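You operate a simulated robot arm through the tools that you are given. There is no shell and no other tool. Be economical: measure what you need, move in short steps, check, and stop when the job is done.

You are at the controls of a simulated robot arm. One attempt, no reset.

Task
Fit the pipes as the pipe card says and run the green pump till it shows 50 ML.
Fine: pipes in before it is switched on, switched off at the end, third pipe unmoved, nothing dropped, broken or left on.

Only the result counts: the job must be done as asked and must still hold three seconds after the hand-in. Knocking over, shifting, dropping, spilling or breaking anything else fails it.

Robot
A 7-joint arm with a two-finger gripper, on a carriage that runs on a rail from [-6.9, 144.1] to [4.5, -93.6] (x, y) and turns from -3.944 to 1.85 rad about z. Base frame: it is fixed where the carriage stands at the start and does not move with it; the origin is on the floor, on the carriage's upright axis, x ahead of it, y to its left, z up; the surface under the hand at the start is at about z = 85. Lengths are in cm, angles in rad, forces in N, time in s.
Its first joint turns from -2.601 to 2.601 rad. Places, roughly: coupler marked inlet [80, -120, 90]; coupler marked outlet [70, -150, 90]; green pump [90, -130, 90]; pump display [100, -150, 120]; switch of the green pump [80, -130, 90]. Payload 2.45 kg.
Tool frame: the origin (TCP) lies between the finger pads and is the grasp point; the fingertips stand 2.6 cm ahead of it; z points along the fingers, y is the line along which they close. Largest opening 9.6 cm; the body of the gripper starts 6.9 cm behind the TCP.
Orientation is told as [roll, pitch, yaw] about the base's x, y, z axes, in that order, counted from this pose: with the fingers straight down and closing along the base's y, the tool's x points along the base's -x, its y along +y and its z along -z.

Tools
- The arm moves only by the tool nudge_tool. Its argument "targets" is a list of rows, each a list of 6 numbers: the shift along the base's x, y, z in cm, then the turn, a rotation vector about the base's x, y, z in rad. In form: [[tx, ty, tz, wx, wy, wz], ...]. A call has 1 to 20 rows; each row is the pose to reach, as a shift and turn from the pose commanded when the call began. "claw" is the finger opening in cm, from 0 to 9.6, set as the call begins (left out, the last holds). Each row takes 0.2 s and may step no farther than 5 cm and 0.15 rad from the row before; otherwise, or with a gripper value out of range, the whole call is refused. Where a pose cannot be reached the arm comes as near as it can. A force on the tool above 40 N (or 10 N above the force at the start of the call, whichever is more), or a blocked arm, ends the call early, and 0.2 s more pass. The fingers move at their own pace and stop on an object; they squeeze with about 35 N. The grip force told is the motor's: it shows also when the fingers shut on nothing. Time passes only in rows, and 0.2 s behind the last, so rows that repeat a pose let the fingers close. It gives the time, the measured TCP pose, the force on the tool (base axes), the opening and the grip force at its end, in the units of the frame above (readings bear some noise), with the torque about the TCP (base axes, N m) and any sound that the robot's microphone picked up.
- Cameras (640 x 400 px; columns grow to the right, rows downward): "scene" is now at [1.37, 9.94, 157.5]; the picture's right is [-0.78, -0.62, 0.00], its down [-0.28, 0.35, -0.89] and it looks along [0.55, -0.70, -0.45] (base axes); focal length 286 px, centre (320, 200). "wrist" rides on the gripper at [8.2, 0.3, -9.8] in the tool frame; the picture's right is [-0.04, 1.00, 0.00], its down [-0.73, -0.03, -0.68] and it looks along [-0.68, -0.03, 0.73] (tool axes); focal length 256 px, centre (320, 200). There is no depth. A picture from a camera that has moved, and an enlarged one, comes with that camera's place and axes in the base frame and with its lens.
- grab_frame(camera): a new picture of that camera. The clock stands still meanwhile.
- move_column(by): slides the trunk up (or, below 0, down) by that many cm; the arm and the scene camera ride with it, the base frame stays. It gives what a move gives, with no picture.
- steer(legs): drives the robot by 1 to 6 legs, each [ahead, left, turn to the left] in cm, cm and rad, along the robot's own axes; the way and the turn of a leg run together, so that a leg with both is an arc; at most 150 cm and 3.142 rad a leg. The arm and the cameras ride along, it lands a little off, and it stops where it bumps. It keeps to its track: a leg is cut to what the track allows. It gives what a move gives.
- head_to(pan, tilt): turns the head with the scene camera to pan (to the left, within 2.705 rad either way) and tilt (down, from -0.506 to 1.204), counted from straight ahead of the robot. It gives what a move gives.
- inspect(camera, box): a new picture of the part [left, top, right, bottom] of that camera's present view, enlarged. The clock stands still meanwhile.
- hand_in(): hands the job in; it is judged then, once.

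Go step by step. Nothing tells you exact positions but the pictures and the camera data: compare them with the known pose of the tool, close in by small moves and look again before you grip or let go. The budget is 120 turns and 98 pictures, counting those below and the enlarged ones. Unless the task says otherwise, let go and move clear before handing in, and close with one line.

The tools are called after "Emit:" as name(argument=value, ...) on one line, values as JSON. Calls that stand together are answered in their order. nudge_tool: Moves the arm, as the interface text tells. Its arguments: {"type":"object","properties":{"targets":{"type":"array","items":{"type":"array","items":{"type":"number"}}},"claw":{"type":"number"}},"required":["targets"]} The other tools are called the same way: move_column (by) slides the trunk up or down; steer (legs) drives the base; head_to (pan, tilt) turns the head that bears the scene camera; grab_frame (camera) takes a picture; inspect (camera, box) takes an enlarged picture of a part of a camera's view; hand_in () hands the job in.

At the start:

```text
time_s: 0.0
position: [55.85, -72.31, 110.21]
tcp_rot: [0.001, 0.002, 0.0]
contact_force: [0.5, 0.4, 0.3]
torque: [0.01, -0.03, -0.02]
width: 9.58
grip_force: 0.1
trunk travel left (down, up): [-55.0, 16.0]
robot x, y, heading: [0.11, 0.15, 0.004]
head pan, tilt: [-0.901, 0.466]
```

scene: 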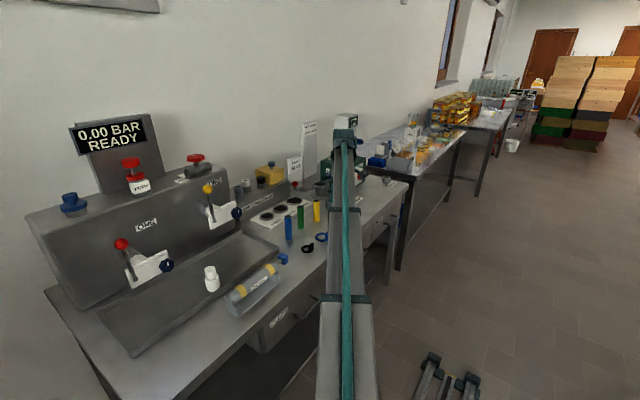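
wrist: 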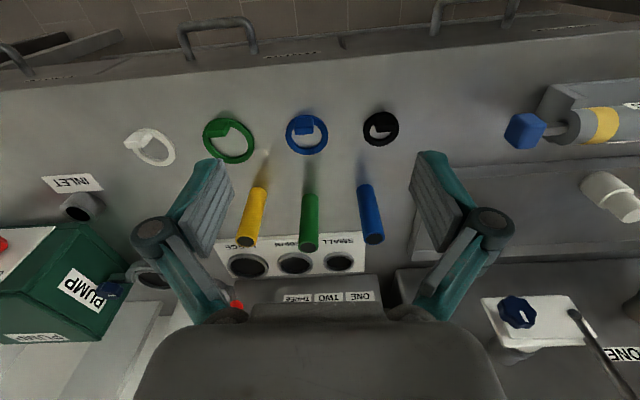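

I see a bench with three pipes (yellow, green, blue), colored rings, and the green pump beyond. I'll look closer for the pipe card and the pump.

Emit:
inspect(camera="scene", box=[230, 110, 430, 260])

Emit:
inspect(camera="wrist", box=[0, 100, 420, 360])

```text
2.67 times, centred on (330, 185) of scene
camera zoom: at [1.37, 9.94, 157.5], right [-0.78, -0.62, 0.0], down [-0.28, 0.35, -0.89], along [0.55, -0.7, -0.45], focal length 763 px, centre (293, 240)
```

zoom: 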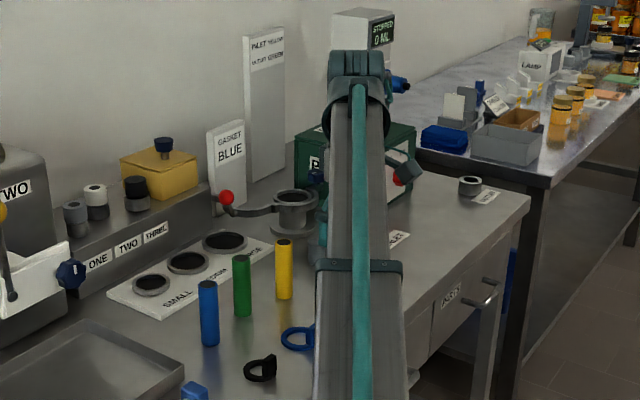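

```text
1.52 times, centred on (210, 230) of wrist
camera zoom: at [47.76, -71.88, 120.08], right [0.04, 1.0, 0.0], down [0.73, -0.03, 0.68], along [0.68, -0.03, -0.73], focal length 390 px, centre (488, 154)
```

zoom: 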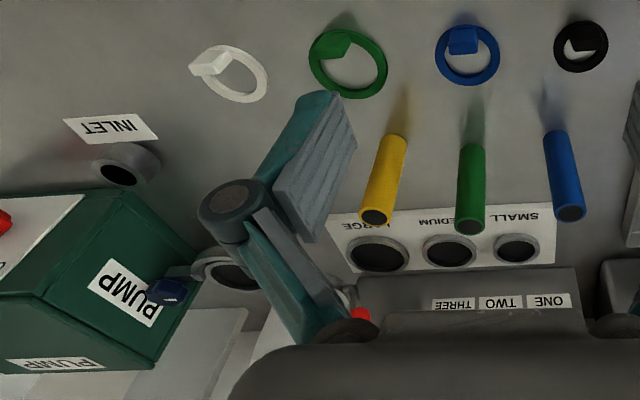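

The card seems to say inlet yellow, outlet green. I'll drive along the rail toward the pump, with the tool staying at x≈56, in front of everything tall.

Emit:
steer(legs=[[0, -60, 0]])

Emit:
head_to(pan=-0.45, tilt=0.5)

Emit:
grab_frame(camera="scene")

Emit:
grab_frame(camera="wrist")

```text
time_s: 3.5
position: [58.06, -133.91, 110.25]
tcp_rot: [0.001, 0.001, -0.009]
contact_force: [-0.6, -0.7, -0.2]
torque: [0.03, -0.02, -0.01]
width: 9.62
grip_force: 0.0
trunk travel left (down, up): [-55.0, 16.0]
robot x, y, heading: [2.91, -61.46, -0.011]
head pan, tilt: [-0.901, 0.466]
```

```text
time_s: 4.3
position: [58.14, -133.8, 110.29]
tcp_rot: [-0.001, 0.0, -0.009]
contact_force: [0.1, -0.1, 0.0]
torque: [0.04, 0.0, 0.03]
width: 9.6
grip_force: 0.0
trunk travel left (down, up): [-55.0, 16.0]
robot x, y, heading: [2.47, -61.0, -0.009]
head pan, tilt: [-0.45, 0.499]
```

```text
93 pictures are left
camera scene: at [6.9, -47.94, 157.2], right [-0.44, -0.9, 0.0], down [-0.43, 0.21, -0.88], along [0.79, -0.39, -0.48], focal length 286 px, centre (320, 200)
```

scene: 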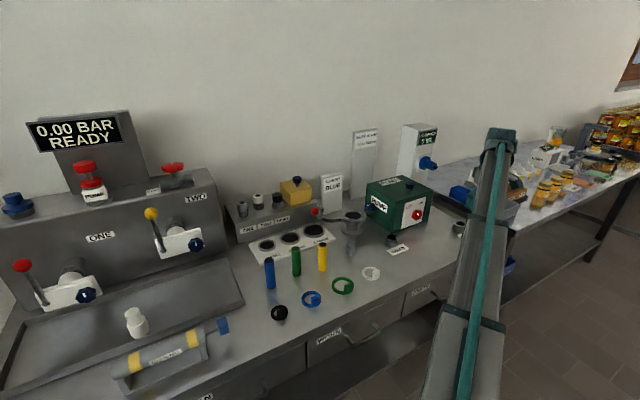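

```text
92 pictures are left
camera wrist: at [50.02, -133.37, 120.08], right [0.05, 1.0, 0.0], down [0.73, -0.04, 0.68], along [0.68, -0.03, -0.73], focal length 256 px, centre (320, 200)
```

wrist: 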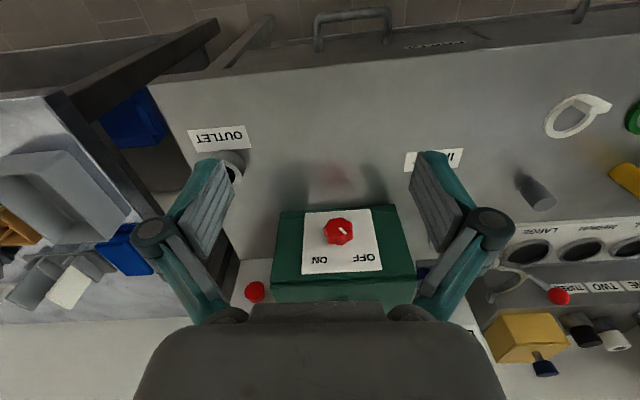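

Emit:
inspect(camera="scene", box=[310, 110, 480, 260])

Emit:
inspect(camera="scene", box=[345, 120, 445, 180])

Emit:
inspect(camera="wrist", box=[180, 110, 500, 310])

```text
2.67 times, centred on (395, 185) of scene
camera zoom: at [6.9, -47.94, 157.2], right [-0.44, -0.9, 0.0], down [-0.43, 0.21, -0.88], along [0.79, -0.39, -0.48], focal length 763 px, centre (120, 240)
```

zoom: 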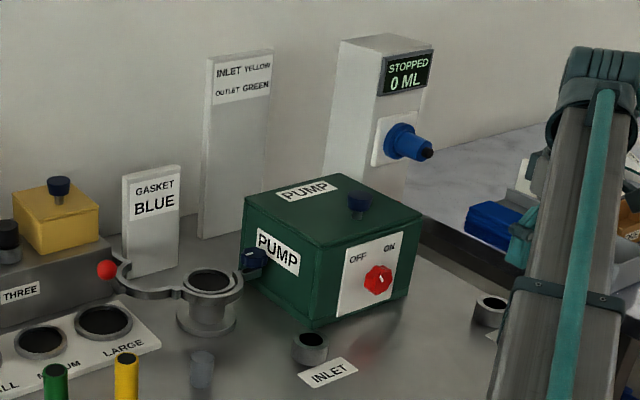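

```text
6.40 times, centred on (395, 150) of scene
camera zoom: at [6.9, -47.94, 157.2], right [-0.44, -0.9, 0.0], down [-0.43, 0.21, -0.88], along [0.79, -0.39, -0.48], focal length 1831 px, centre (-160, 520)
```

zoom: 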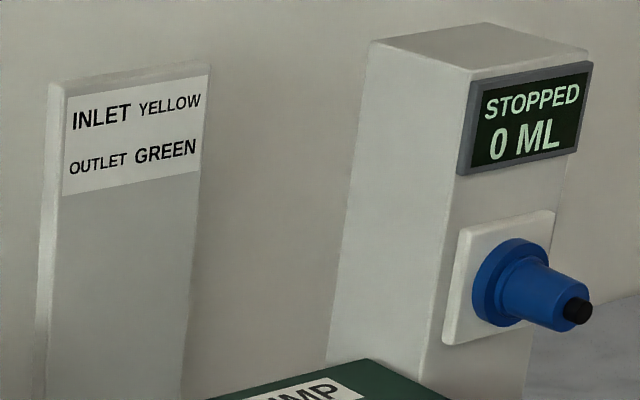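

```text
2.00 times, centred on (340, 210) of wrist
camera zoom: at [50.02, -133.37, 120.08], right [0.05, 1.0, 0.0], down [0.73, -0.04, 0.68], along [0.68, -0.03, -0.73], focal length 512 px, centre (280, 180)
```

zoom: 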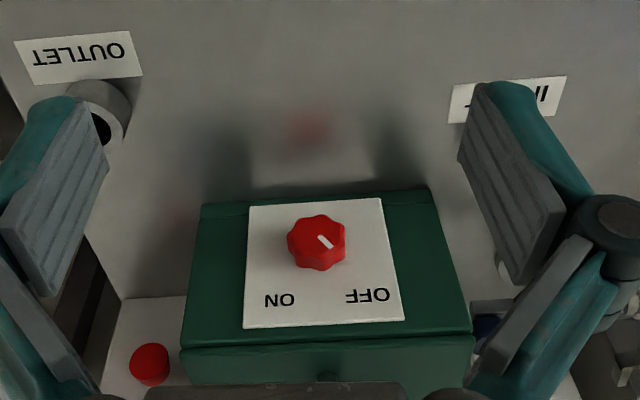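

Card confirmed: yellow goes in the inlet, green in the outlet, blue stays where it is. I'll bring the arm back in front of the pipes, then drive further along.

Emit:
nudge_tool(targets=[[0.3, 4.8, 0, 0, 0, 0], [0.6, 9.6, 0, 0, 0, 0], [0.9, 14.4, 0, 0, 0, 0], [1.2, 19.2, 0, 0, 0, 0], [1.5, 24, 0, 0, 0, 0], [1.8, 28.8, 0, 0, 0, 0], [2.1, 33.6, 0, 0, 0, 0], [2.4, 38.4, 0, 0, 0, 0], [2.7, 43.2, 0, 0, 0, 0], [3, 48, 0, 0, 0, 0], [3, 48, 0, 0, 0, 0]])

Emit:
steer(legs=[[0, -31, 0]])

Emit:
grab_frame(camera="wrist")

Emit:
grab_frame(camera="scene")

```text
time_s: 6.8
position: [60.9, -85.81, 110.33]
tcp_rot: [0.001, 0.0, -0.008]
contact_force: [-0.1, 0.6, -0.2]
torque: [-0.02, -0.02, 0.0]
width: 9.6
grip_force: 0.1
trunk travel left (down, up): [-55.0, 16.0]
robot x, y, heading: [3.03, -61.22, -0.009]
head pan, tilt: [-0.45, 0.499]
```

```text
time_s: 8.9
position: [62.38, -117.1, 110.18]
tcp_rot: [0.0, 0.0, -0.01]
contact_force: [-1.1, -0.6, 0.4]
torque: [0.0, 0.01, -0.01]
width: 9.62
grip_force: 0.1
trunk travel left (down, up): [-55.0, 16.0]
robot x, y, heading: [4.44, -92.16, -0.01]
head pan, tilt: [-0.45, 0.499]
```

```text
88 pictures are left
camera wrist: at [54.28, -116.6, 120.16], right [0.05, 1.0, 0.0], down [0.73, -0.04, 0.68], along [0.68, -0.03, -0.73], focal length 256 px, centre (320, 200)
```

wrist: 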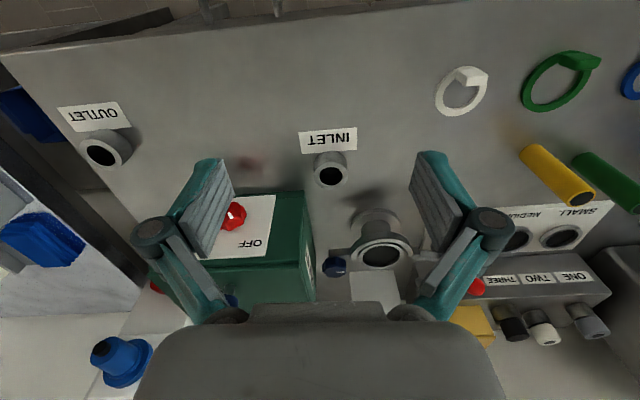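

```text
87 pictures are left
camera scene: at [8.38, -79.16, 157.2], right [-0.44, -0.9, 0.0], down [-0.43, 0.21, -0.88], along [0.79, -0.39, -0.48], focal length 286 px, centre (320, 200)
```

scene: 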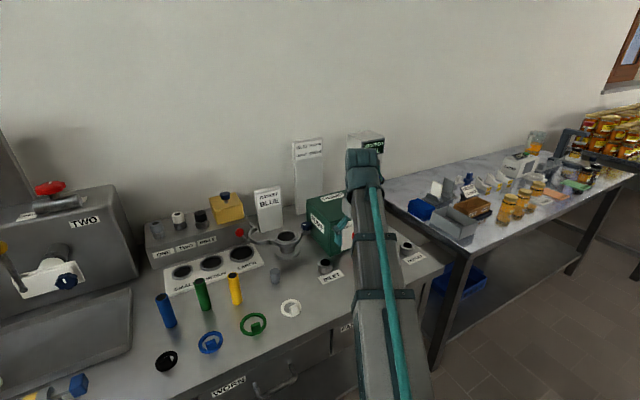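

Couplers are upright cups: inlet ≈ (78,-116), outlet ≈ (72.5,-148); the yellow pipe stands near (77,-84). Moving over toward yellow for a better look.

Emit:
nudge_tool(targets=[[1, 4.6, 0, 0, 0, 0], [2, 9.2, 0, 0, 0, 0], [3, 13.8, 0, 0, 0, 0], [4, 18.4, 0, 0, 0, 0], [5, 23, 0, 0, 0, 0], [6, 27.6, 0, 0, 0, 0], [7, 32, 0, 0, 0, 0.01], [7, 32, 0, 0, 0, 0.01]], claw=6)

Emit:
grab_frame(camera="wrist")

```text
time_s: 10.7
position: [69.5, -84.81, 110.29]
tcp_rot: [0.0, -0.001, 0.002]
contact_force: [-0.2, -0.3, -0.5]
torque: [-0.01, 0.01, -0.02]
width: 6.01
grip_force: 0.1
out of reach, approached as far as the arm can: row 2, 3
trunk travel left (down, up): [-55.0, 16.0]
robot x, y, heading: [4.49, -92.54, -0.006]
head pan, tilt: [-0.45, 0.499]
```

```text
86 pictures are left
camera wrist: at [61.41, -84.34, 120.2], right [0.04, 1.0, 0.0], down [0.73, -0.03, 0.68], along [0.68, -0.03, -0.73], focal length 256 px, centre (320, 200)
```

wrist: 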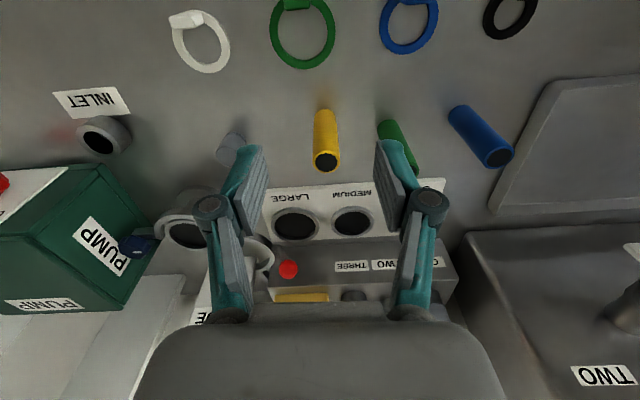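

Yellow pipe axis is about (77.4, -84.4), top about z 96.7. I'll go above it and check before descending.

Emit:
nudge_tool(targets=[[4, 0.2, 0, 0, 0, 0], [7.9, 0.4, 0, 0, 0, 0], [7.9, 0.4, -4, 0, 0, 0], [7.9, 0.4, -8, 0, 0, 0], [7.9, 0.4, -8, 0, 0, 0]])

Emit:
grab_frame(camera="wrist")

```text
time_s: 11.9
position: [77.24, -84.76, 102.11]
tcp_rot: [-0.001, 0.0, 0.0]
contact_force: [-0.5, 0.4, 0.4]
torque: [0.02, 0.0, -0.01]
width: 5.99
grip_force: 0.1
trunk travel left (down, up): [-55.0, 16.0]
robot x, y, heading: [4.43, -92.29, -0.01]
head pan, tilt: [-0.45, 0.499]
```

```text
85 pictures are left
camera wrist: at [69.16, -84.39, 112.0], right [0.04, 1.0, 0.0], down [0.73, -0.03, 0.68], along [0.68, -0.03, -0.73], focal length 256 px, centre (320, 200)
```

wrist: 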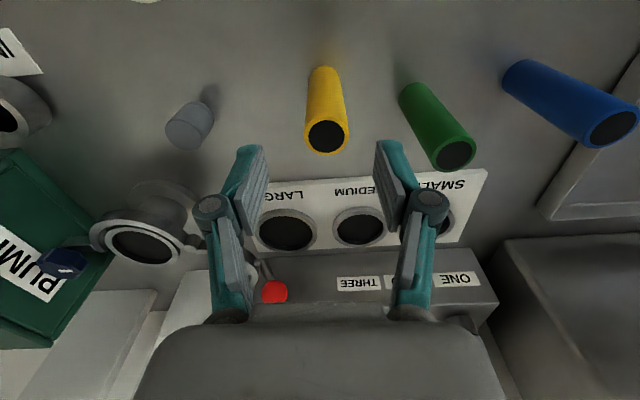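

Aligned well; adjusting slightly, descending to z≈94 and gripping.

Emit:
nudge_tool(targets=[[0.3, 0.4, -1, 0, 0, 0], [0.3, 0.4, -4, 0, 0, 0], [0.3, 0.4, -8.2, 0, 0, 0], [0.3, 0.4, -8.2, 0, 0, 0]])

Emit:
grab_frame(camera="wrist")

```text
time_s: 12.9
position: [77.45, -84.19, 93.94]
tcp_rot: [-0.001, -0.001, 0.002]
contact_force: [0.3, 0.3, 0.6]
torque: [0.0, -0.01, 0.01]
width: 6.01
grip_force: 0.1
trunk travel left (down, up): [-55.0, 16.0]
robot x, y, heading: [4.57, -91.92, -0.009]
head pan, tilt: [-0.45, 0.499]
```

```text
84 pictures are left
camera wrist: at [69.42, -83.94, 103.81], right [0.04, 1.0, 0.0], down [0.73, -0.03, 0.68], along [0.68, -0.03, -0.73], focal length 256 px, centre (320, 200)
```

wrist: 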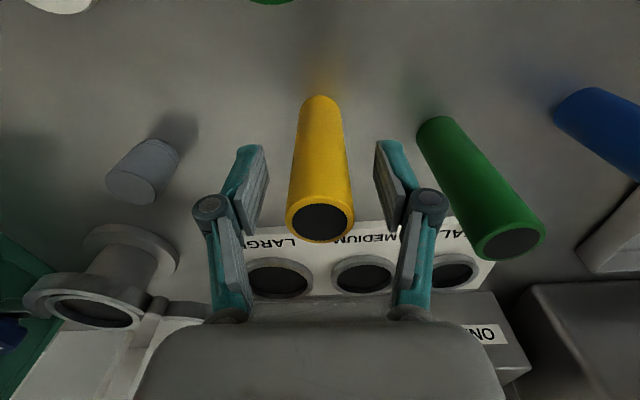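

Emit:
nudge_tool(targets=[[0, 0, 0, 0, 0, 0], [0, 0, 0, 0, 0, 0], [0, 0, 0, 0, 0, 0], [0, 0, 0, 0, 0, 0]], claw=1)

Emit:
nudge_tool(targets=[[0, 0, 1, 0, 0, 0], [0, 0, 4, 0, 0, 0], [0, 0, 8, 0, 0, 0], [0, 0, 11, 0, 0, 0], [0, 0, 11, 0, 0, 0]])

Emit:
grab_frame(camera="wrist")

```text
time_s: 13.9
position: [77.51, -84.31, 93.91]
tcp_rot: [0.002, -0.002, 0.0]
contact_force: [0.4, 0.1, 0.0]
torque: [0.01, 0.01, 0.01]
width: 3.04
grip_force: 35.0
trunk travel left (down, up): [-55.0, 16.0]
robot x, y, heading: [4.45, -92.33, -0.006]
head pan, tilt: [-0.45, 0.499]
```

```text
time_s: 15.1
position: [77.67, -84.16, 105.04]
tcp_rot: [-0.002, 0.001, 0.001]
contact_force: [1.0, -0.3, -0.8]
torque: [0.01, 0.01, 0.0]
width: 3.06
grip_force: 35.5
trunk travel left (down, up): [-55.0, 16.0]
robot x, y, heading: [4.13, -92.12, -0.013]
head pan, tilt: [-0.45, 0.499]
```

```text
83 pictures are left
camera wrist: at [69.48, -83.75, 115.02], right [0.04, 1.0, 0.0], down [0.73, -0.03, 0.68], along [0.68, -0.03, -0.73], focal length 256 px, centre (320, 200)
```

wrist: 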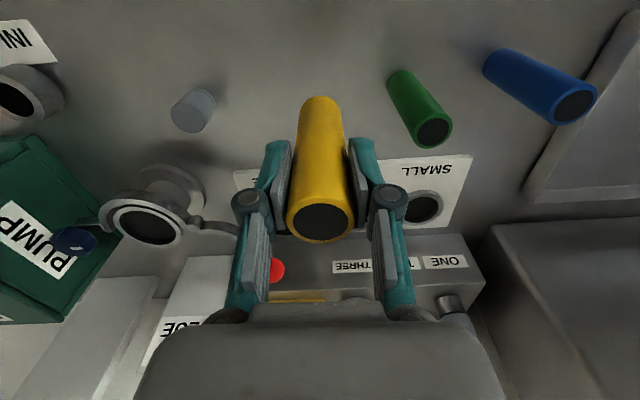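

Pipe gripped and lifted. I'll carry it in front, toward the inlet, and look.

Emit:
nudge_tool(targets=[[-3, -3, 0, 0, 0, 0], [-6, -7, 0, 0, 0, 0], [-6, -11.8, 0, 0, 0, 0], [-6, -16.6, 0, 0, 0, 0], [-6, -21.4, 0, 0, 0, 0], [-6, -26, 0, 0, 0, 0], [-6, -29, 0, 0, 0, 0], [-6, -31.5, 0, 0, 0, 0], [-6, -31.5, 0, 0, 0, 0]])

Emit:
grab_frame(camera="wrist")

Emit:
grab_frame(camera="scene")

```text
time_s: 17.1
position: [71.6, -115.71, 105.14]
tcp_rot: [0.001, -0.001, 0.004]
contact_force: [-0.4, 0.7, -1.6]
torque: [0.0, 0.02, 0.0]
width: 3.07
grip_force: 35.3
trunk travel left (down, up): [-55.0, 16.0]
robot x, y, heading: [4.37, -92.21, -0.012]
head pan, tilt: [-0.45, 0.499]
```

```text
82 pictures are left
camera wrist: at [63.47, -115.36, 114.99], right [0.04, 1.0, 0.0], down [0.73, -0.03, 0.68], along [0.68, -0.03, -0.73], focal length 256 px, centre (320, 200)
```

wrist: 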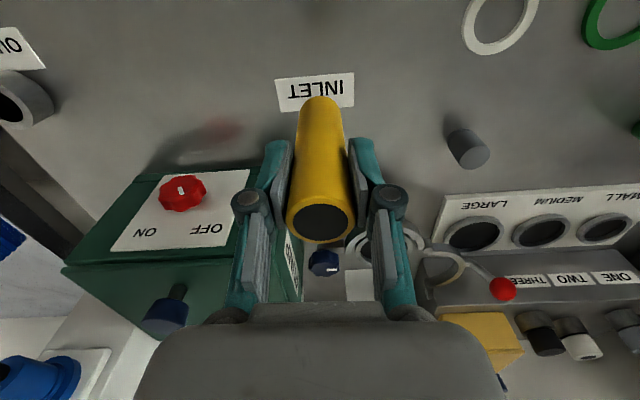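

```text
81 pictures are left
camera scene: at [8.39, -79.13, 157.2], right [-0.44, -0.9, 0.0], down [-0.43, 0.21, -0.88], along [0.79, -0.39, -0.48], focal length 286 px, centre (320, 200)
```

scene: 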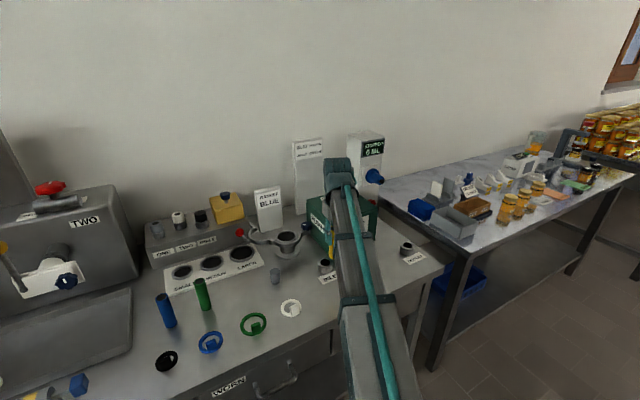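

The pipe now hides the inlet; triangulated it at ≈(78.4,-115.9), rim z≈88.6. I'll step to the side at the same depth to see rim and pipe end together.

Emit:
nudge_tool(targets=[[0, 4.5, 0, 0, 0, 0], [3, 7.5, 0, 0, 0, 0], [6.8, 7.5, 0, 0, 0, 0], [6.8, 7.5, -3, 0, 0, 0], [6.8, 7.5, -5, 0, 0, 0], [6.8, 7.5, -5, 0, 0, 0]])

Emit:
grab_frame(camera="wrist")

Emit:
inspect(camera="scene", box=[270, 190, 370, 290])

```text
time_s: 18.5
position: [78.26, -108.25, 99.86]
tcp_rot: [-0.001, 0.0, 0.001]
contact_force: [0.0, 0.6, -0.4]
torque: [-0.03, -0.01, 0.01]
width: 3.1
grip_force: 35.1
trunk travel left (down, up): [-55.0, 16.0]
robot x, y, heading: [4.48, -92.12, -0.008]
head pan, tilt: [-0.45, 0.499]
```

```text
80 pictures are left
camera wrist: at [70.18, -107.87, 109.89], right [0.04, 1.0, 0.0], down [0.73, -0.03, 0.68], along [0.68, -0.03, -0.73], focal length 256 px, centre (320, 200)
```

wrist: 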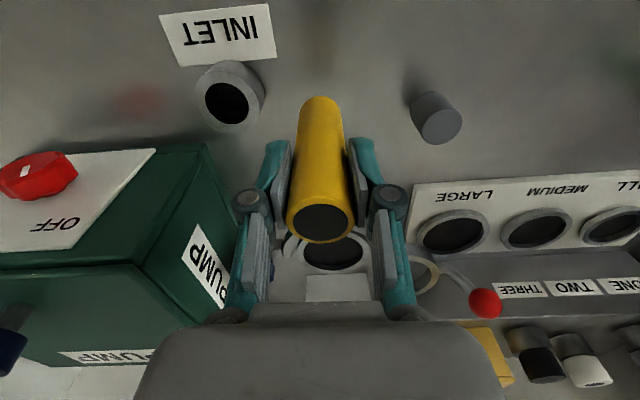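

```text
4.00 times, centred on (320, 240) of scene
camera zoom: at [8.4, -79.13, 157.2], right [-0.44, -0.9, 0.0], down [-0.43, 0.21, -0.88], along [0.79, -0.39, -0.48], focal length 1144 px, centre (320, 40)
```

zoom: 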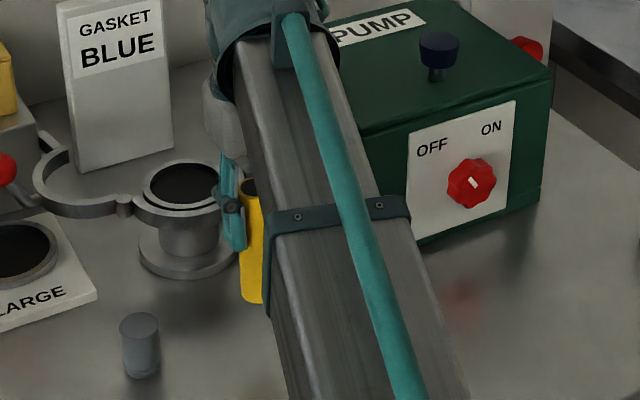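

Emit:
inspect(camera="wrist", box=[180, 50, 340, 150])

```text
4.00 times, centred on (260, 100) of wrist
camera zoom: at [70.18, -107.87, 109.89], right [0.04, 1.0, 0.0], down [0.73, -0.03, 0.68], along [0.68, -0.03, -0.73], focal length 1024 px, centre (560, 600)
```

zoom: 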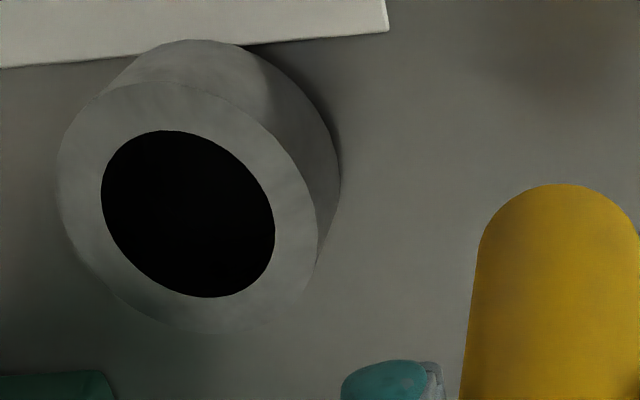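

Inlet bore centre ≈ (78.4,-115.95), rim z≈89, bore ~3.6 cm versus the 3.05 cm pipe. Moving over it, then slowly down.

Emit:
nudge_tool(targets=[[0, 0, 1, 0, 0, 0], [0.1, -4, 1, 0, 0, 0], [0.1, -7.75, 1, 0, 0, 0], [0.1, -7.75, 0, 0, 0, 0], [0.1, -7.75, -1, 0, 0, 0], [0.1, -7.75, -1, 0, 0, 0]])

Emit:
grab_frame(camera="wrist")

Emit:
inspect(camera="scene", box=[270, 190, 390, 290])

```text
time_s: 19.9
position: [78.57, -116.12, 99.08]
tcp_rot: [0.0, 0.0, 0.002]
contact_force: [-0.9, 0.2, -1.4]
torque: [-0.02, 0.02, 0.01]
width: 3.07
grip_force: 34.7
trunk travel left (down, up): [-55.0, 16.0]
robot x, y, heading: [4.52, -92.48, -0.015]
head pan, tilt: [-0.45, 0.499]
```

```text
77 pictures are left
camera wrist: at [70.45, -115.65, 108.93], right [0.04, 1.0, 0.0], down [0.73, -0.03, 0.68], along [0.68, -0.03, -0.73], focal length 256 px, centre (320, 200)
```

wrist: 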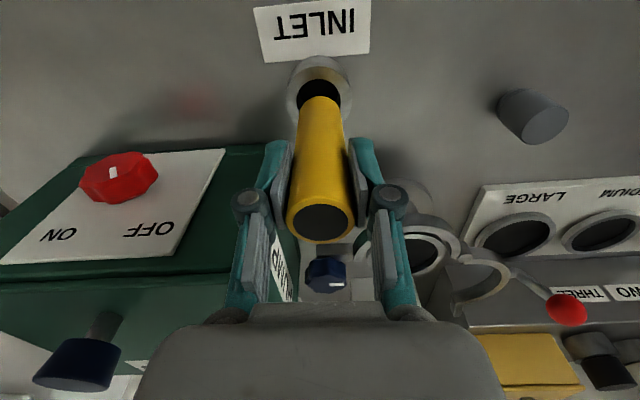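

```text
4.00 times, centred on (330, 240) of scene
camera zoom: at [8.39, -79.13, 157.2], right [-0.44, -0.9, 0.0], down [-0.43, 0.21, -0.88], along [0.79, -0.39, -0.48], focal length 1144 px, centre (280, 40)
```

zoom: 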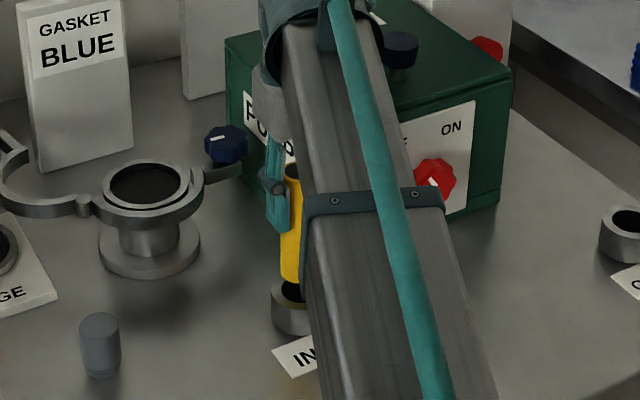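

Emit:
inspect(camera="wrist", box=[272, 50, 368, 110])

```text
6.67 times, centred on (320, 80) of wrist
camera zoom: at [70.45, -115.65, 108.93], right [0.04, 1.0, 0.0], down [0.73, -0.03, 0.68], along [0.68, -0.03, -0.73], focal length 1707 px, centre (320, 1000)
```

zoom: 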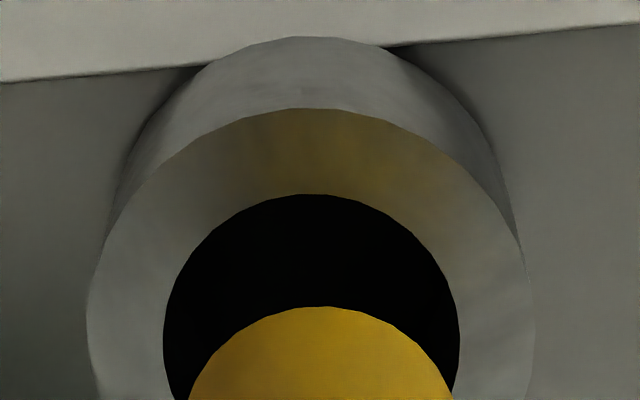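

Offset is about 0.1 cm; correcting and lowering in small steps, then checking force.

Emit:
nudge_tool(targets=[[-0.05, -0.11, -1, 0, 0, 0], [-0.05, -0.11, -2, 0, 0, 0], [-0.05, -0.11, -2.6, 0, 0, 0], [-0.05, -0.11, -3.2, 0, 0, 0], [-0.05, -0.11, -3.2, 0, 0, 0]])

Emit:
grab_frame(camera="wrist")

```text
time_s: 21.1
position: [78.2, -115.92, 96.16]
tcp_rot: [-0.002, -0.002, 0.002]
contact_force: [-7.3, -0.5, 31.7]
torque: [-0.04, -0.16, 0.04]
width: 3.05
grip_force: 34.8
trunk travel left (down, up): [-55.0, 16.0]
robot x, y, heading: [4.68, -92.43, -0.006]
head pan, tilt: [-0.45, 0.499]
```

```text
74 pictures are left
camera wrist: at [70.11, -115.68, 106.01], right [0.04, 1.0, 0.0], down [0.73, -0.03, 0.68], along [0.68, -0.03, -0.73], focal length 256 px, centre (320, 200)
```

wrist: 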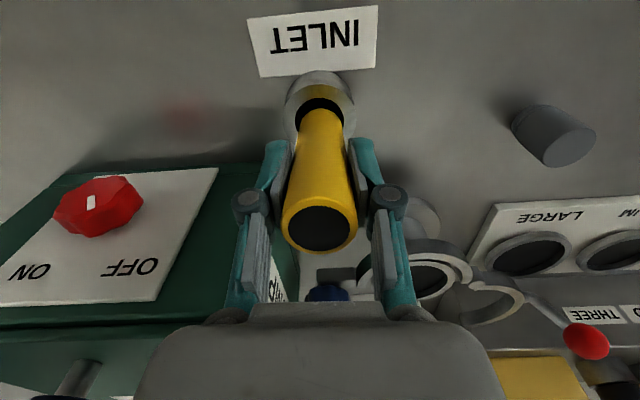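

Emit:
inspect(camera="wrist", box=[272, 70, 368, 130])

Emit:
inspect(camera="scene", box=[310, 210, 370, 290])

```text
6.67 times, centred on (320, 100) of wrist
camera zoom: at [70.11, -115.68, 106.01], right [0.04, 1.0, 0.0], down [0.73, -0.03, 0.68], along [0.68, -0.03, -0.73], focal length 1707 px, centre (320, 867)
```

zoom: 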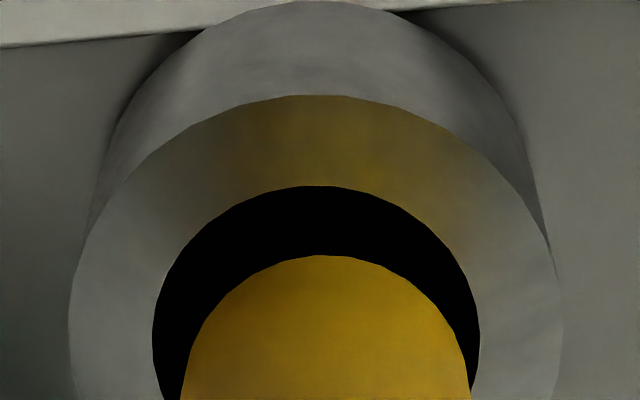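

```text
5.00 times, centred on (340, 250) of scene
camera zoom: at [7.99, -79.03, 157.21], right [-0.44, -0.9, 0.0], down [-0.43, 0.21, -0.88], along [0.79, -0.39, -0.48], focal length 1430 px, centre (220, -50)
```

zoom: 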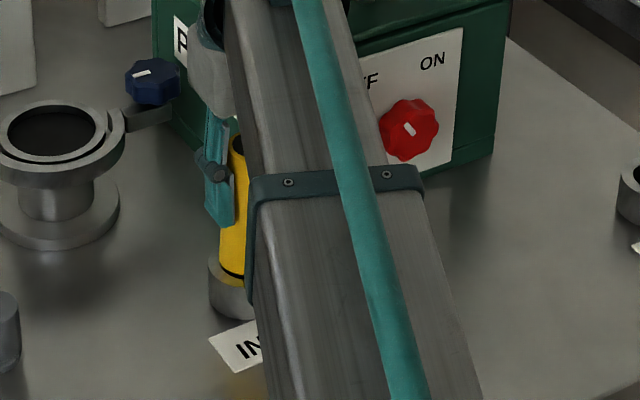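

The pipe met resistance, apparently catching the far rim, and may have tilted slightly in the grip. I'll lift a little and look again.

Emit:
nudge_tool(targets=[[0, 0, 1.5, 0, 0, 0], [0, 0, 3.2, 0, 0, 0], [0, 0, 3.2, 0, 0, 0]])

Emit:
inspect(camera="wrist", box=[240, 50, 400, 260])

Emit:
inspect(camera="wrist", box=[272, 50, 368, 110])

```text
time_s: 21.9
position: [78.43, -115.95, 98.96]
tcp_rot: [-0.001, 0.001, 0.002]
contact_force: [-0.4, 0.6, -1.9]
torque: [0.0, 0.02, -0.04]
width: 3.07
grip_force: 34.8
trunk travel left (down, up): [-55.0, 16.0]
robot x, y, heading: [4.32, -92.37, -0.009]
head pan, tilt: [-0.45, 0.499]
```

```text
1.90 times, centred on (320, 155) of wrist
camera zoom: at [70.38, -115.7, 108.94], right [0.04, 1.0, 0.0], down [0.73, -0.03, 0.68], along [0.68, -0.03, -0.73], focal length 488 px, centre (320, 286)
```

zoom: 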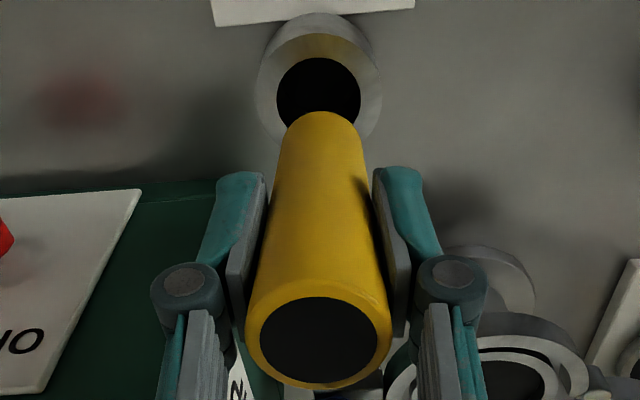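

```text
6.67 times, centred on (320, 80) of wrist
camera zoom: at [70.38, -115.7, 108.94], right [0.04, 1.0, 0.0], down [0.73, -0.03, 0.68], along [0.68, -0.03, -0.73], focal length 1707 px, centre (320, 1000)
```

zoom: 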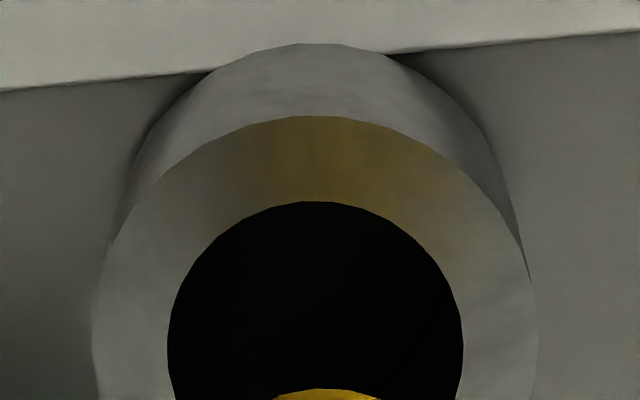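

Emit:
inspect(camera="scene", box=[320, 220, 360, 280])

Emit:
inspect(camera="wrist", box=[270, 180, 370, 250])

```text
6.67 times, centred on (340, 250) of scene
camera zoom: at [8.39, -79.12, 157.19], right [-0.44, -0.9, 0.0], down [-0.43, 0.21, -0.88], along [0.79, -0.39, -0.48], focal length 1907 px, centre (187, -133)
```

zoom: 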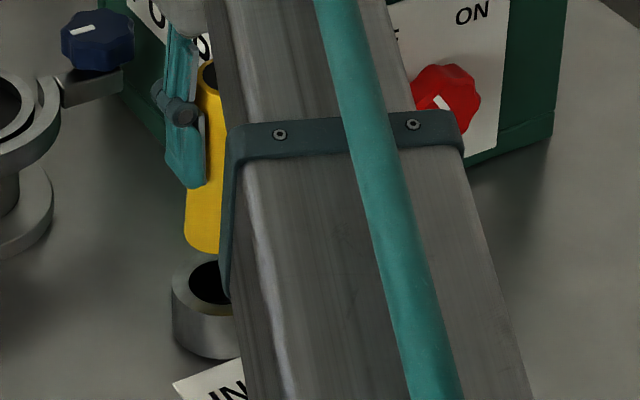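

```text
5.71 times, centred on (320, 215) of wrist
camera zoom: at [70.38, -115.7, 108.94], right [0.04, 1.0, 0.0], down [0.73, -0.03, 0.68], along [0.68, -0.03, -0.73], focal length 1463 px, centre (320, 114)
```

zoom: 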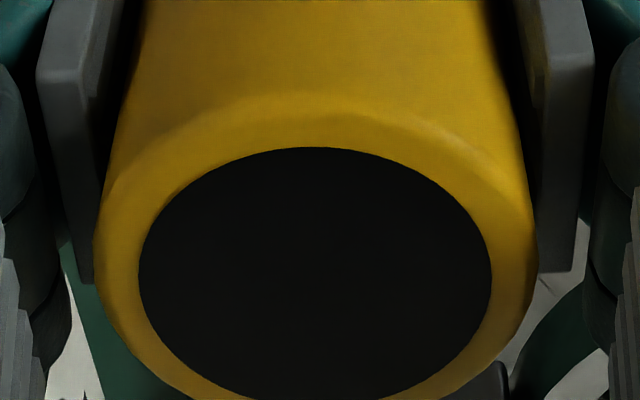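

The pipe tilted ~0.085 rad in the grip (bottom toward +x) after touching the far rim. I'll counter-rotate the tool so the pipe is upright, shift -x a bit, and hover just above the rim.

Emit:
nudge_tool(targets=[[-0.25, -0.12, 0, 0, 0.085, 0], [-0.25, -0.12, -1, 0, 0.085, 0], [-0.25, -0.12, -1.7, 0, 0.085, 0], [-0.25, -0.12, -1.7, 0, 0.085, 0]])

Emit:
inspect(camera="wrist", box=[240, 50, 400, 250])

Emit:
inspect(camera="wrist", box=[272, 60, 368, 120])

Emit:
inspect(camera="scene", box=[320, 220, 360, 280])

```text
time_s: 22.9
position: [78.16, -116.21, 97.3]
tcp_rot: [0.001, 0.085, 0.001]
contact_force: [-0.3, 0.1, -2.0]
torque: [-0.02, 0.0, 0.01]
width: 3.07
grip_force: 34.8
trunk travel left (down, up): [-55.0, 16.0]
robot x, y, heading: [4.69, -91.99, -0.011]
head pan, tilt: [-0.45, 0.499]
```

```text
2.00 times, centred on (320, 150) of wrist
camera zoom: at [70.96, -115.8, 107.95], right [0.04, 1.0, 0.0], down [0.79, -0.03, 0.61], along [0.61, -0.03, -0.79], focal length 512 px, centre (320, 300)
```

zoom: 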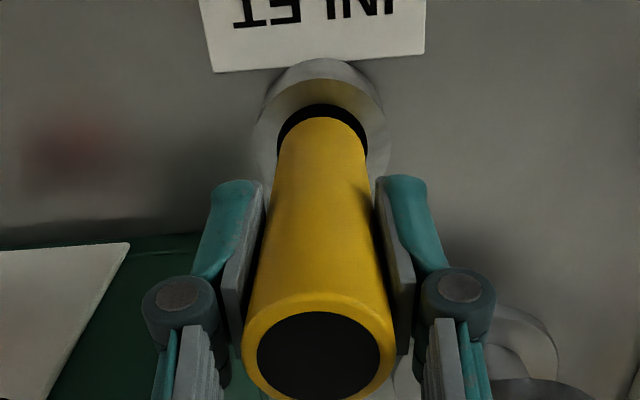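

```text
6.67 times, centred on (320, 90) of wrist
camera zoom: at [70.96, -115.8, 107.95], right [0.04, 1.0, 0.0], down [0.79, -0.03, 0.61], along [0.61, -0.03, -0.79], focal length 1707 px, centre (320, 933)
```

zoom: 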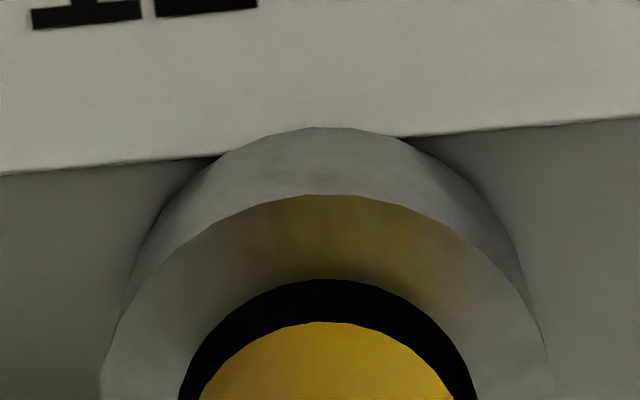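

```text
6.67 times, centred on (340, 250) of scene
camera zoom: at [8.4, -79.13, 157.2], right [-0.44, -0.9, 0.0], down [-0.43, 0.21, -0.88], along [0.79, -0.39, -0.48], focal length 1907 px, centre (187, -133)
```

zoom: 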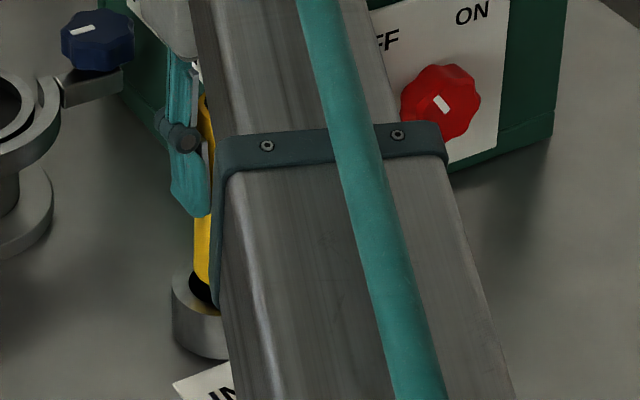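

Now it lines up much better laterally and near-edge. Lowering gently.

Emit:
nudge_tool(targets=[[0, 0.02, -0.5, 0, 0, 0], [0, 0.02, -1, 0, 0, 0], [0, 0.02, -1.4, 0, 0, 0], [0, 0.02, -1.4, 0, 0, 0]])

Emit:
inspect(camera="wrist", box=[272, 60, 368, 120])

```text
time_s: 23.9
position: [78.26, -116.16, 95.9]
tcp_rot: [-0.002, 0.085, 0.002]
contact_force: [-0.2, -0.2, -1.4]
torque: [0.01, 0.01, -0.05]
width: 3.08
grip_force: 34.7
trunk travel left (down, up): [-55.0, 16.0]
robot x, y, heading: [4.55, -92.45, -0.006]
head pan, tilt: [-0.45, 0.499]
```

```text
6.67 times, centred on (320, 90) of wrist
camera zoom: at [70.93, -115.78, 106.47], right [0.04, 1.0, 0.0], down [0.79, -0.03, 0.61], along [0.61, -0.03, -0.79], focal length 1707 px, centre (320, 933)
```

zoom: 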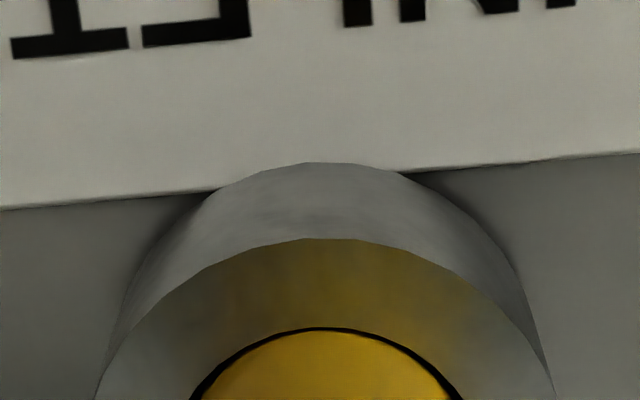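

Emit:
nudge_tool(targets=[[0.1, 0, 0, 0, 0, 0], [0.1, 0, -0.5, 0, 0, 0], [0.1, 0, -1, 0, 0, 0], [0.1, 0, -1, 0, 0, 0]])

Emit:
inspect(camera="wrist", box=[272, 60, 368, 120])

```text
time_s: 24.9
position: [78.2, -116.15, 94.96]
tcp_rot: [-0.001, 0.086, 0.002]
contact_force: [0.0, -0.5, -1.3]
torque: [-0.02, 0.01, 0.01]
width: 3.04
grip_force: 35.0
trunk travel left (down, up): [-55.0, 16.0]
robot x, y, heading: [4.65, -92.34, -0.006]
head pan, tilt: [-0.45, 0.499]
```

```text
6.67 times, centred on (320, 90) of wrist
camera zoom: at [71.05, -115.86, 105.52], right [0.04, 1.0, 0.0], down [0.79, -0.03, 0.61], along [0.61, -0.03, -0.79], focal length 1707 px, centre (320, 933)
```

zoom: 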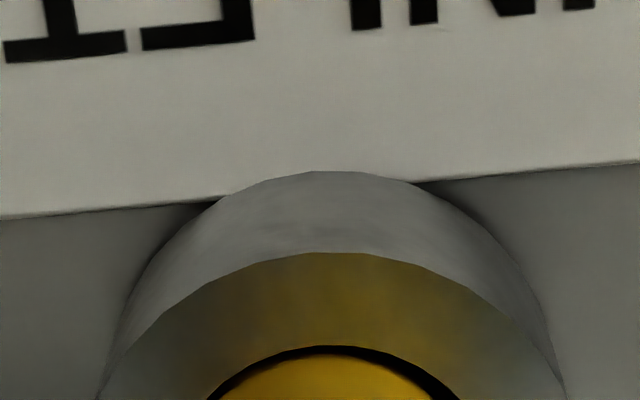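

It has entered the bore with no force. Continuing down until it seats.

Emit:
nudge_tool(targets=[[0, 0, -0.4, 0, 0, 0], [0, 0, -0.8, 0, 0, 0], [0, 0, -1.2, 0, 0, 0], [0, 0, -1.2, 0, 0, 0]])

Emit:
inspect(camera="wrist", box=[240, 50, 400, 250])

```text
time_s: 25.9
position: [78.19, -116.3, 93.73]
tcp_rot: [-0.001, 0.085, 0.002]
contact_force: [-0.4, 0.9, -1.7]
torque: [-0.04, 0.0, 0.02]
width: 3.07
grip_force: 34.9
trunk travel left (down, up): [-55.0, 16.0]
robot x, y, heading: [4.62, -92.35, -0.009]
head pan, tilt: [-0.45, 0.499]
```

```text
2.00 times, centred on (320, 150) of wrist
camera zoom: at [71.04, -115.87, 104.32], right [0.04, 1.0, 0.0], down [0.79, -0.03, 0.61], along [0.61, -0.03, -0.79], focal length 512 px, centre (320, 300)
```

zoom: 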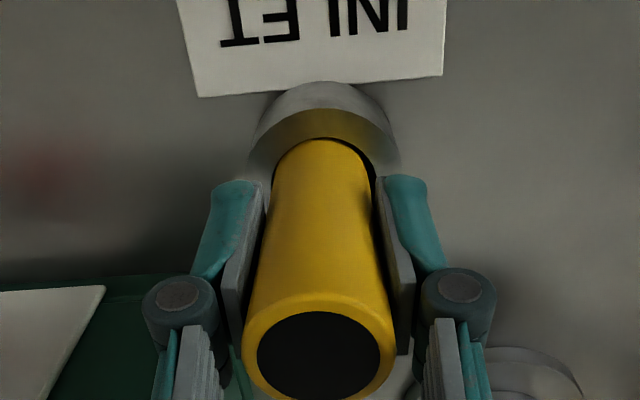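

Emit:
nudge_tool(targets=[[0, 0, -0.3, 0, 0, 0], [0, 0, -0.6, 0, 0, 0], [0, 0, -0.9, 0, 0, 0], [0, 0, -1.2, 0, 0, 0], [0, 0, -1.2, 0, 0, 0]])

```text
time_s: 27.1
position: [78.24, -116.16, 92.7]
tcp_rot: [-0.003, 0.084, 0.003]
contact_force: [5.6, -0.3, 32.3]
torque: [-0.05, -0.22, -0.03]
width: 3.07
grip_force: 34.7
trunk travel left (down, up): [-55.0, 16.0]
robot x, y, heading: [4.2, -92.36, -0.005]
head pan, tilt: [-0.45, 0.499]
```

It seated firmly at the bottom. Relaxing, opening, and lifting clear.

Emit:
nudge_tool(targets=[[0, 0, 0.2, 0, 0, 0], [0, 0, 0.2, 0, 0, 0]])

Emit:
nudge_tool(targets=[[0, 0, 0, 0, 0, 0], [0, 0, 0, 0, 0, 0], [0, 0, 0, 0, 0, 0]], claw=5.4)

Emit:
grab_frame(camera="wrist")

```text
time_s: 27.7
position: [78.23, -116.15, 92.72]
tcp_rot: [0.0, 0.085, 0.001]
contact_force: [2.8, -0.9, 14.1]
torque: [-0.03, -0.09, 0.0]
width: 3.04
grip_force: 34.9
trunk travel left (down, up): [-55.0, 16.0]
robot x, y, heading: [4.37, -92.57, -0.01]
head pan, tilt: [-0.45, 0.499]
```

```text
time_s: 28.5
position: [78.26, -116.16, 92.77]
tcp_rot: [0.0, 0.084, 0.001]
contact_force: [-0.5, -0.4, -0.2]
torque: [0.01, -0.02, 0.02]
width: 5.42
grip_force: 0.0
trunk travel left (down, up): [-55.0, 16.0]
robot x, y, heading: [4.54, -92.02, -0.007]
head pan, tilt: [-0.45, 0.499]
```

```text
61 pictures are left
camera wrist: at [71.09, -115.81, 103.3], right [0.04, 1.0, 0.0], down [0.79, -0.03, 0.61], along [0.61, -0.03, -0.79], focal length 256 px, centre (320, 200)
```

wrist: 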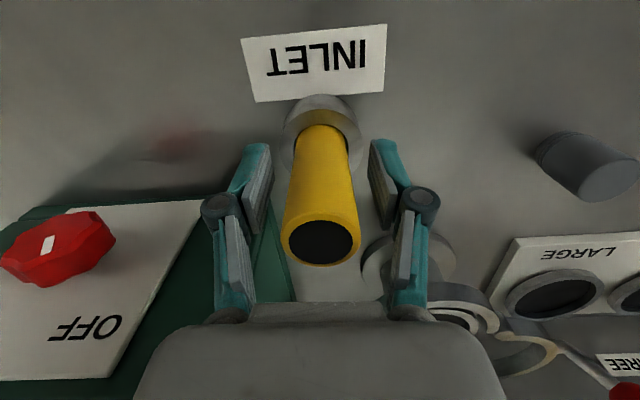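

Yellow stands in the inlet. Lifting, straightening the tool, and heading to the green pipe near (79.2,-75.8).

Emit:
nudge_tool(targets=[[0, 0, 2, 0, 0, 0], [0, 0, 6, 0, 0, 0], [0, 0, 10.5, 0, -0.04, 0], [-3, 0, 14, 0, -0.085, 0], [-6, 3, 16, 0, -0.085, 0], [-6, 8, 16, 0, -0.085, 0], [-6, 12.8, 16, 0, -0.085, 0], [-6, 17.6, 16, 0, -0.085, 0], [-6, 22.4, 16, 0, -0.085, 0], [-6, 27.2, 16, 0, -0.085, 0], [-6, 32, 16, 0, -0.085, 0], [-6, 36.8, 14, 0, -0.085, 0], [-3, 40.2, 12, 0, -0.085, 0], [0, 40.2, 10, 0, -0.085, 0], [0, 40.2, 10, 0, -0.085, 0]])

Emit:
grab_frame(camera="wrist")

Emit:
grab_frame(camera="scene")

```text
refused: row 12 steps farther than a row can; nothing moved
```

```text
60 pictures are left
camera wrist: at [71.09, -115.81, 103.3], right [0.04, 1.0, 0.0], down [0.79, -0.03, 0.61], along [0.61, -0.03, -0.79], focal length 256 px, centre (320, 200)
```

wrist: 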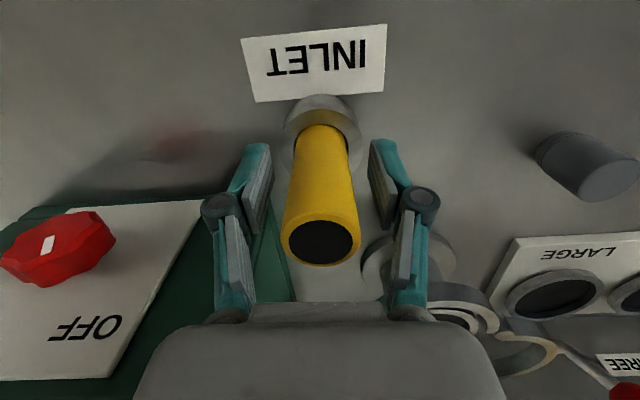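

```text
59 pictures are left
camera scene: at [8.39, -79.12, 157.2], right [-0.44, -0.9, 0.0], down [-0.43, 0.21, -0.88], along [0.79, -0.39, -0.48], focal length 286 px, centre (320, 200)
```

scene: 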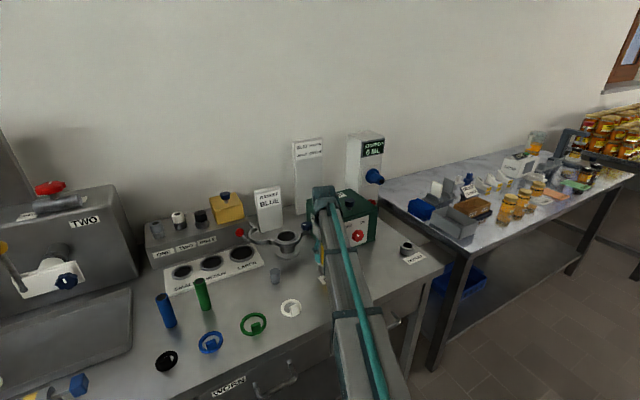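

The call was refused for one long step; resending with shorter steps.

Emit:
nudge_tool(targets=[[0, 0, 2, 0, 0, 0], [0, 0, 6, 0, 0, 0], [0, 0, 10.5, 0, -0.04, 0], [-3, 0, 14, 0, -0.085, 0], [-6, 3, 16, 0, -0.085, 0], [-6, 7.8, 16, 0, -0.085, 0], [-6, 12.6, 16, 0, -0.085, 0], [-6, 17.4, 16, 0, -0.085, 0], [-6, 22.2, 16, 0, -0.085, 0], [-6, 27, 16, 0, -0.085, 0], [-6, 31.8, 16, 0, -0.085, 0], [-6, 36, 14, 0, -0.085, 0], [-4, 40.2, 13, 0, -0.085, 0], [0, 40.2, 10, 0, -0.085, 0], [0, 40.2, 10, 0, -0.085, 0]])

Emit:
grab_frame(camera="wrist")

Emit:
inspect(camera="scene", box=[280, 190, 440, 290])

```text
time_s: 31.7
position: [78.21, -75.97, 102.6]
tcp_rot: [-0.001, 0.0, 0.001]
contact_force: [0.1, -0.6, -0.3]
torque: [0.0, 0.03, -0.02]
width: 5.42
grip_force: 0.0
trunk travel left (down, up): [-55.0, 16.0]
robot x, y, heading: [4.25, -92.37, -0.012]
head pan, tilt: [-0.45, 0.499]
```

```text
58 pictures are left
camera wrist: at [70.14, -75.54, 112.43], right [0.04, 1.0, 0.0], down [0.73, -0.03, 0.68], along [0.68, -0.03, -0.73], focal length 256 px, centre (320, 200)
```

wrist: 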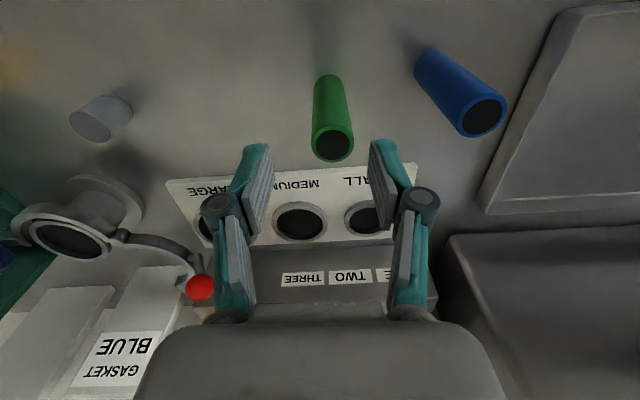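

```text
4.00 times, centred on (360, 240) of scene
camera zoom: at [8.43, -79.13, 157.2], right [-0.44, -0.9, 0.0], down [-0.43, 0.21, -0.88], along [0.79, -0.39, -0.48], focal length 1144 px, centre (160, 40)
```

zoom: 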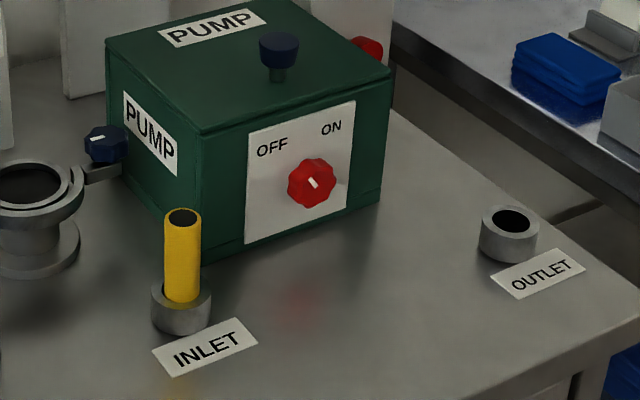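

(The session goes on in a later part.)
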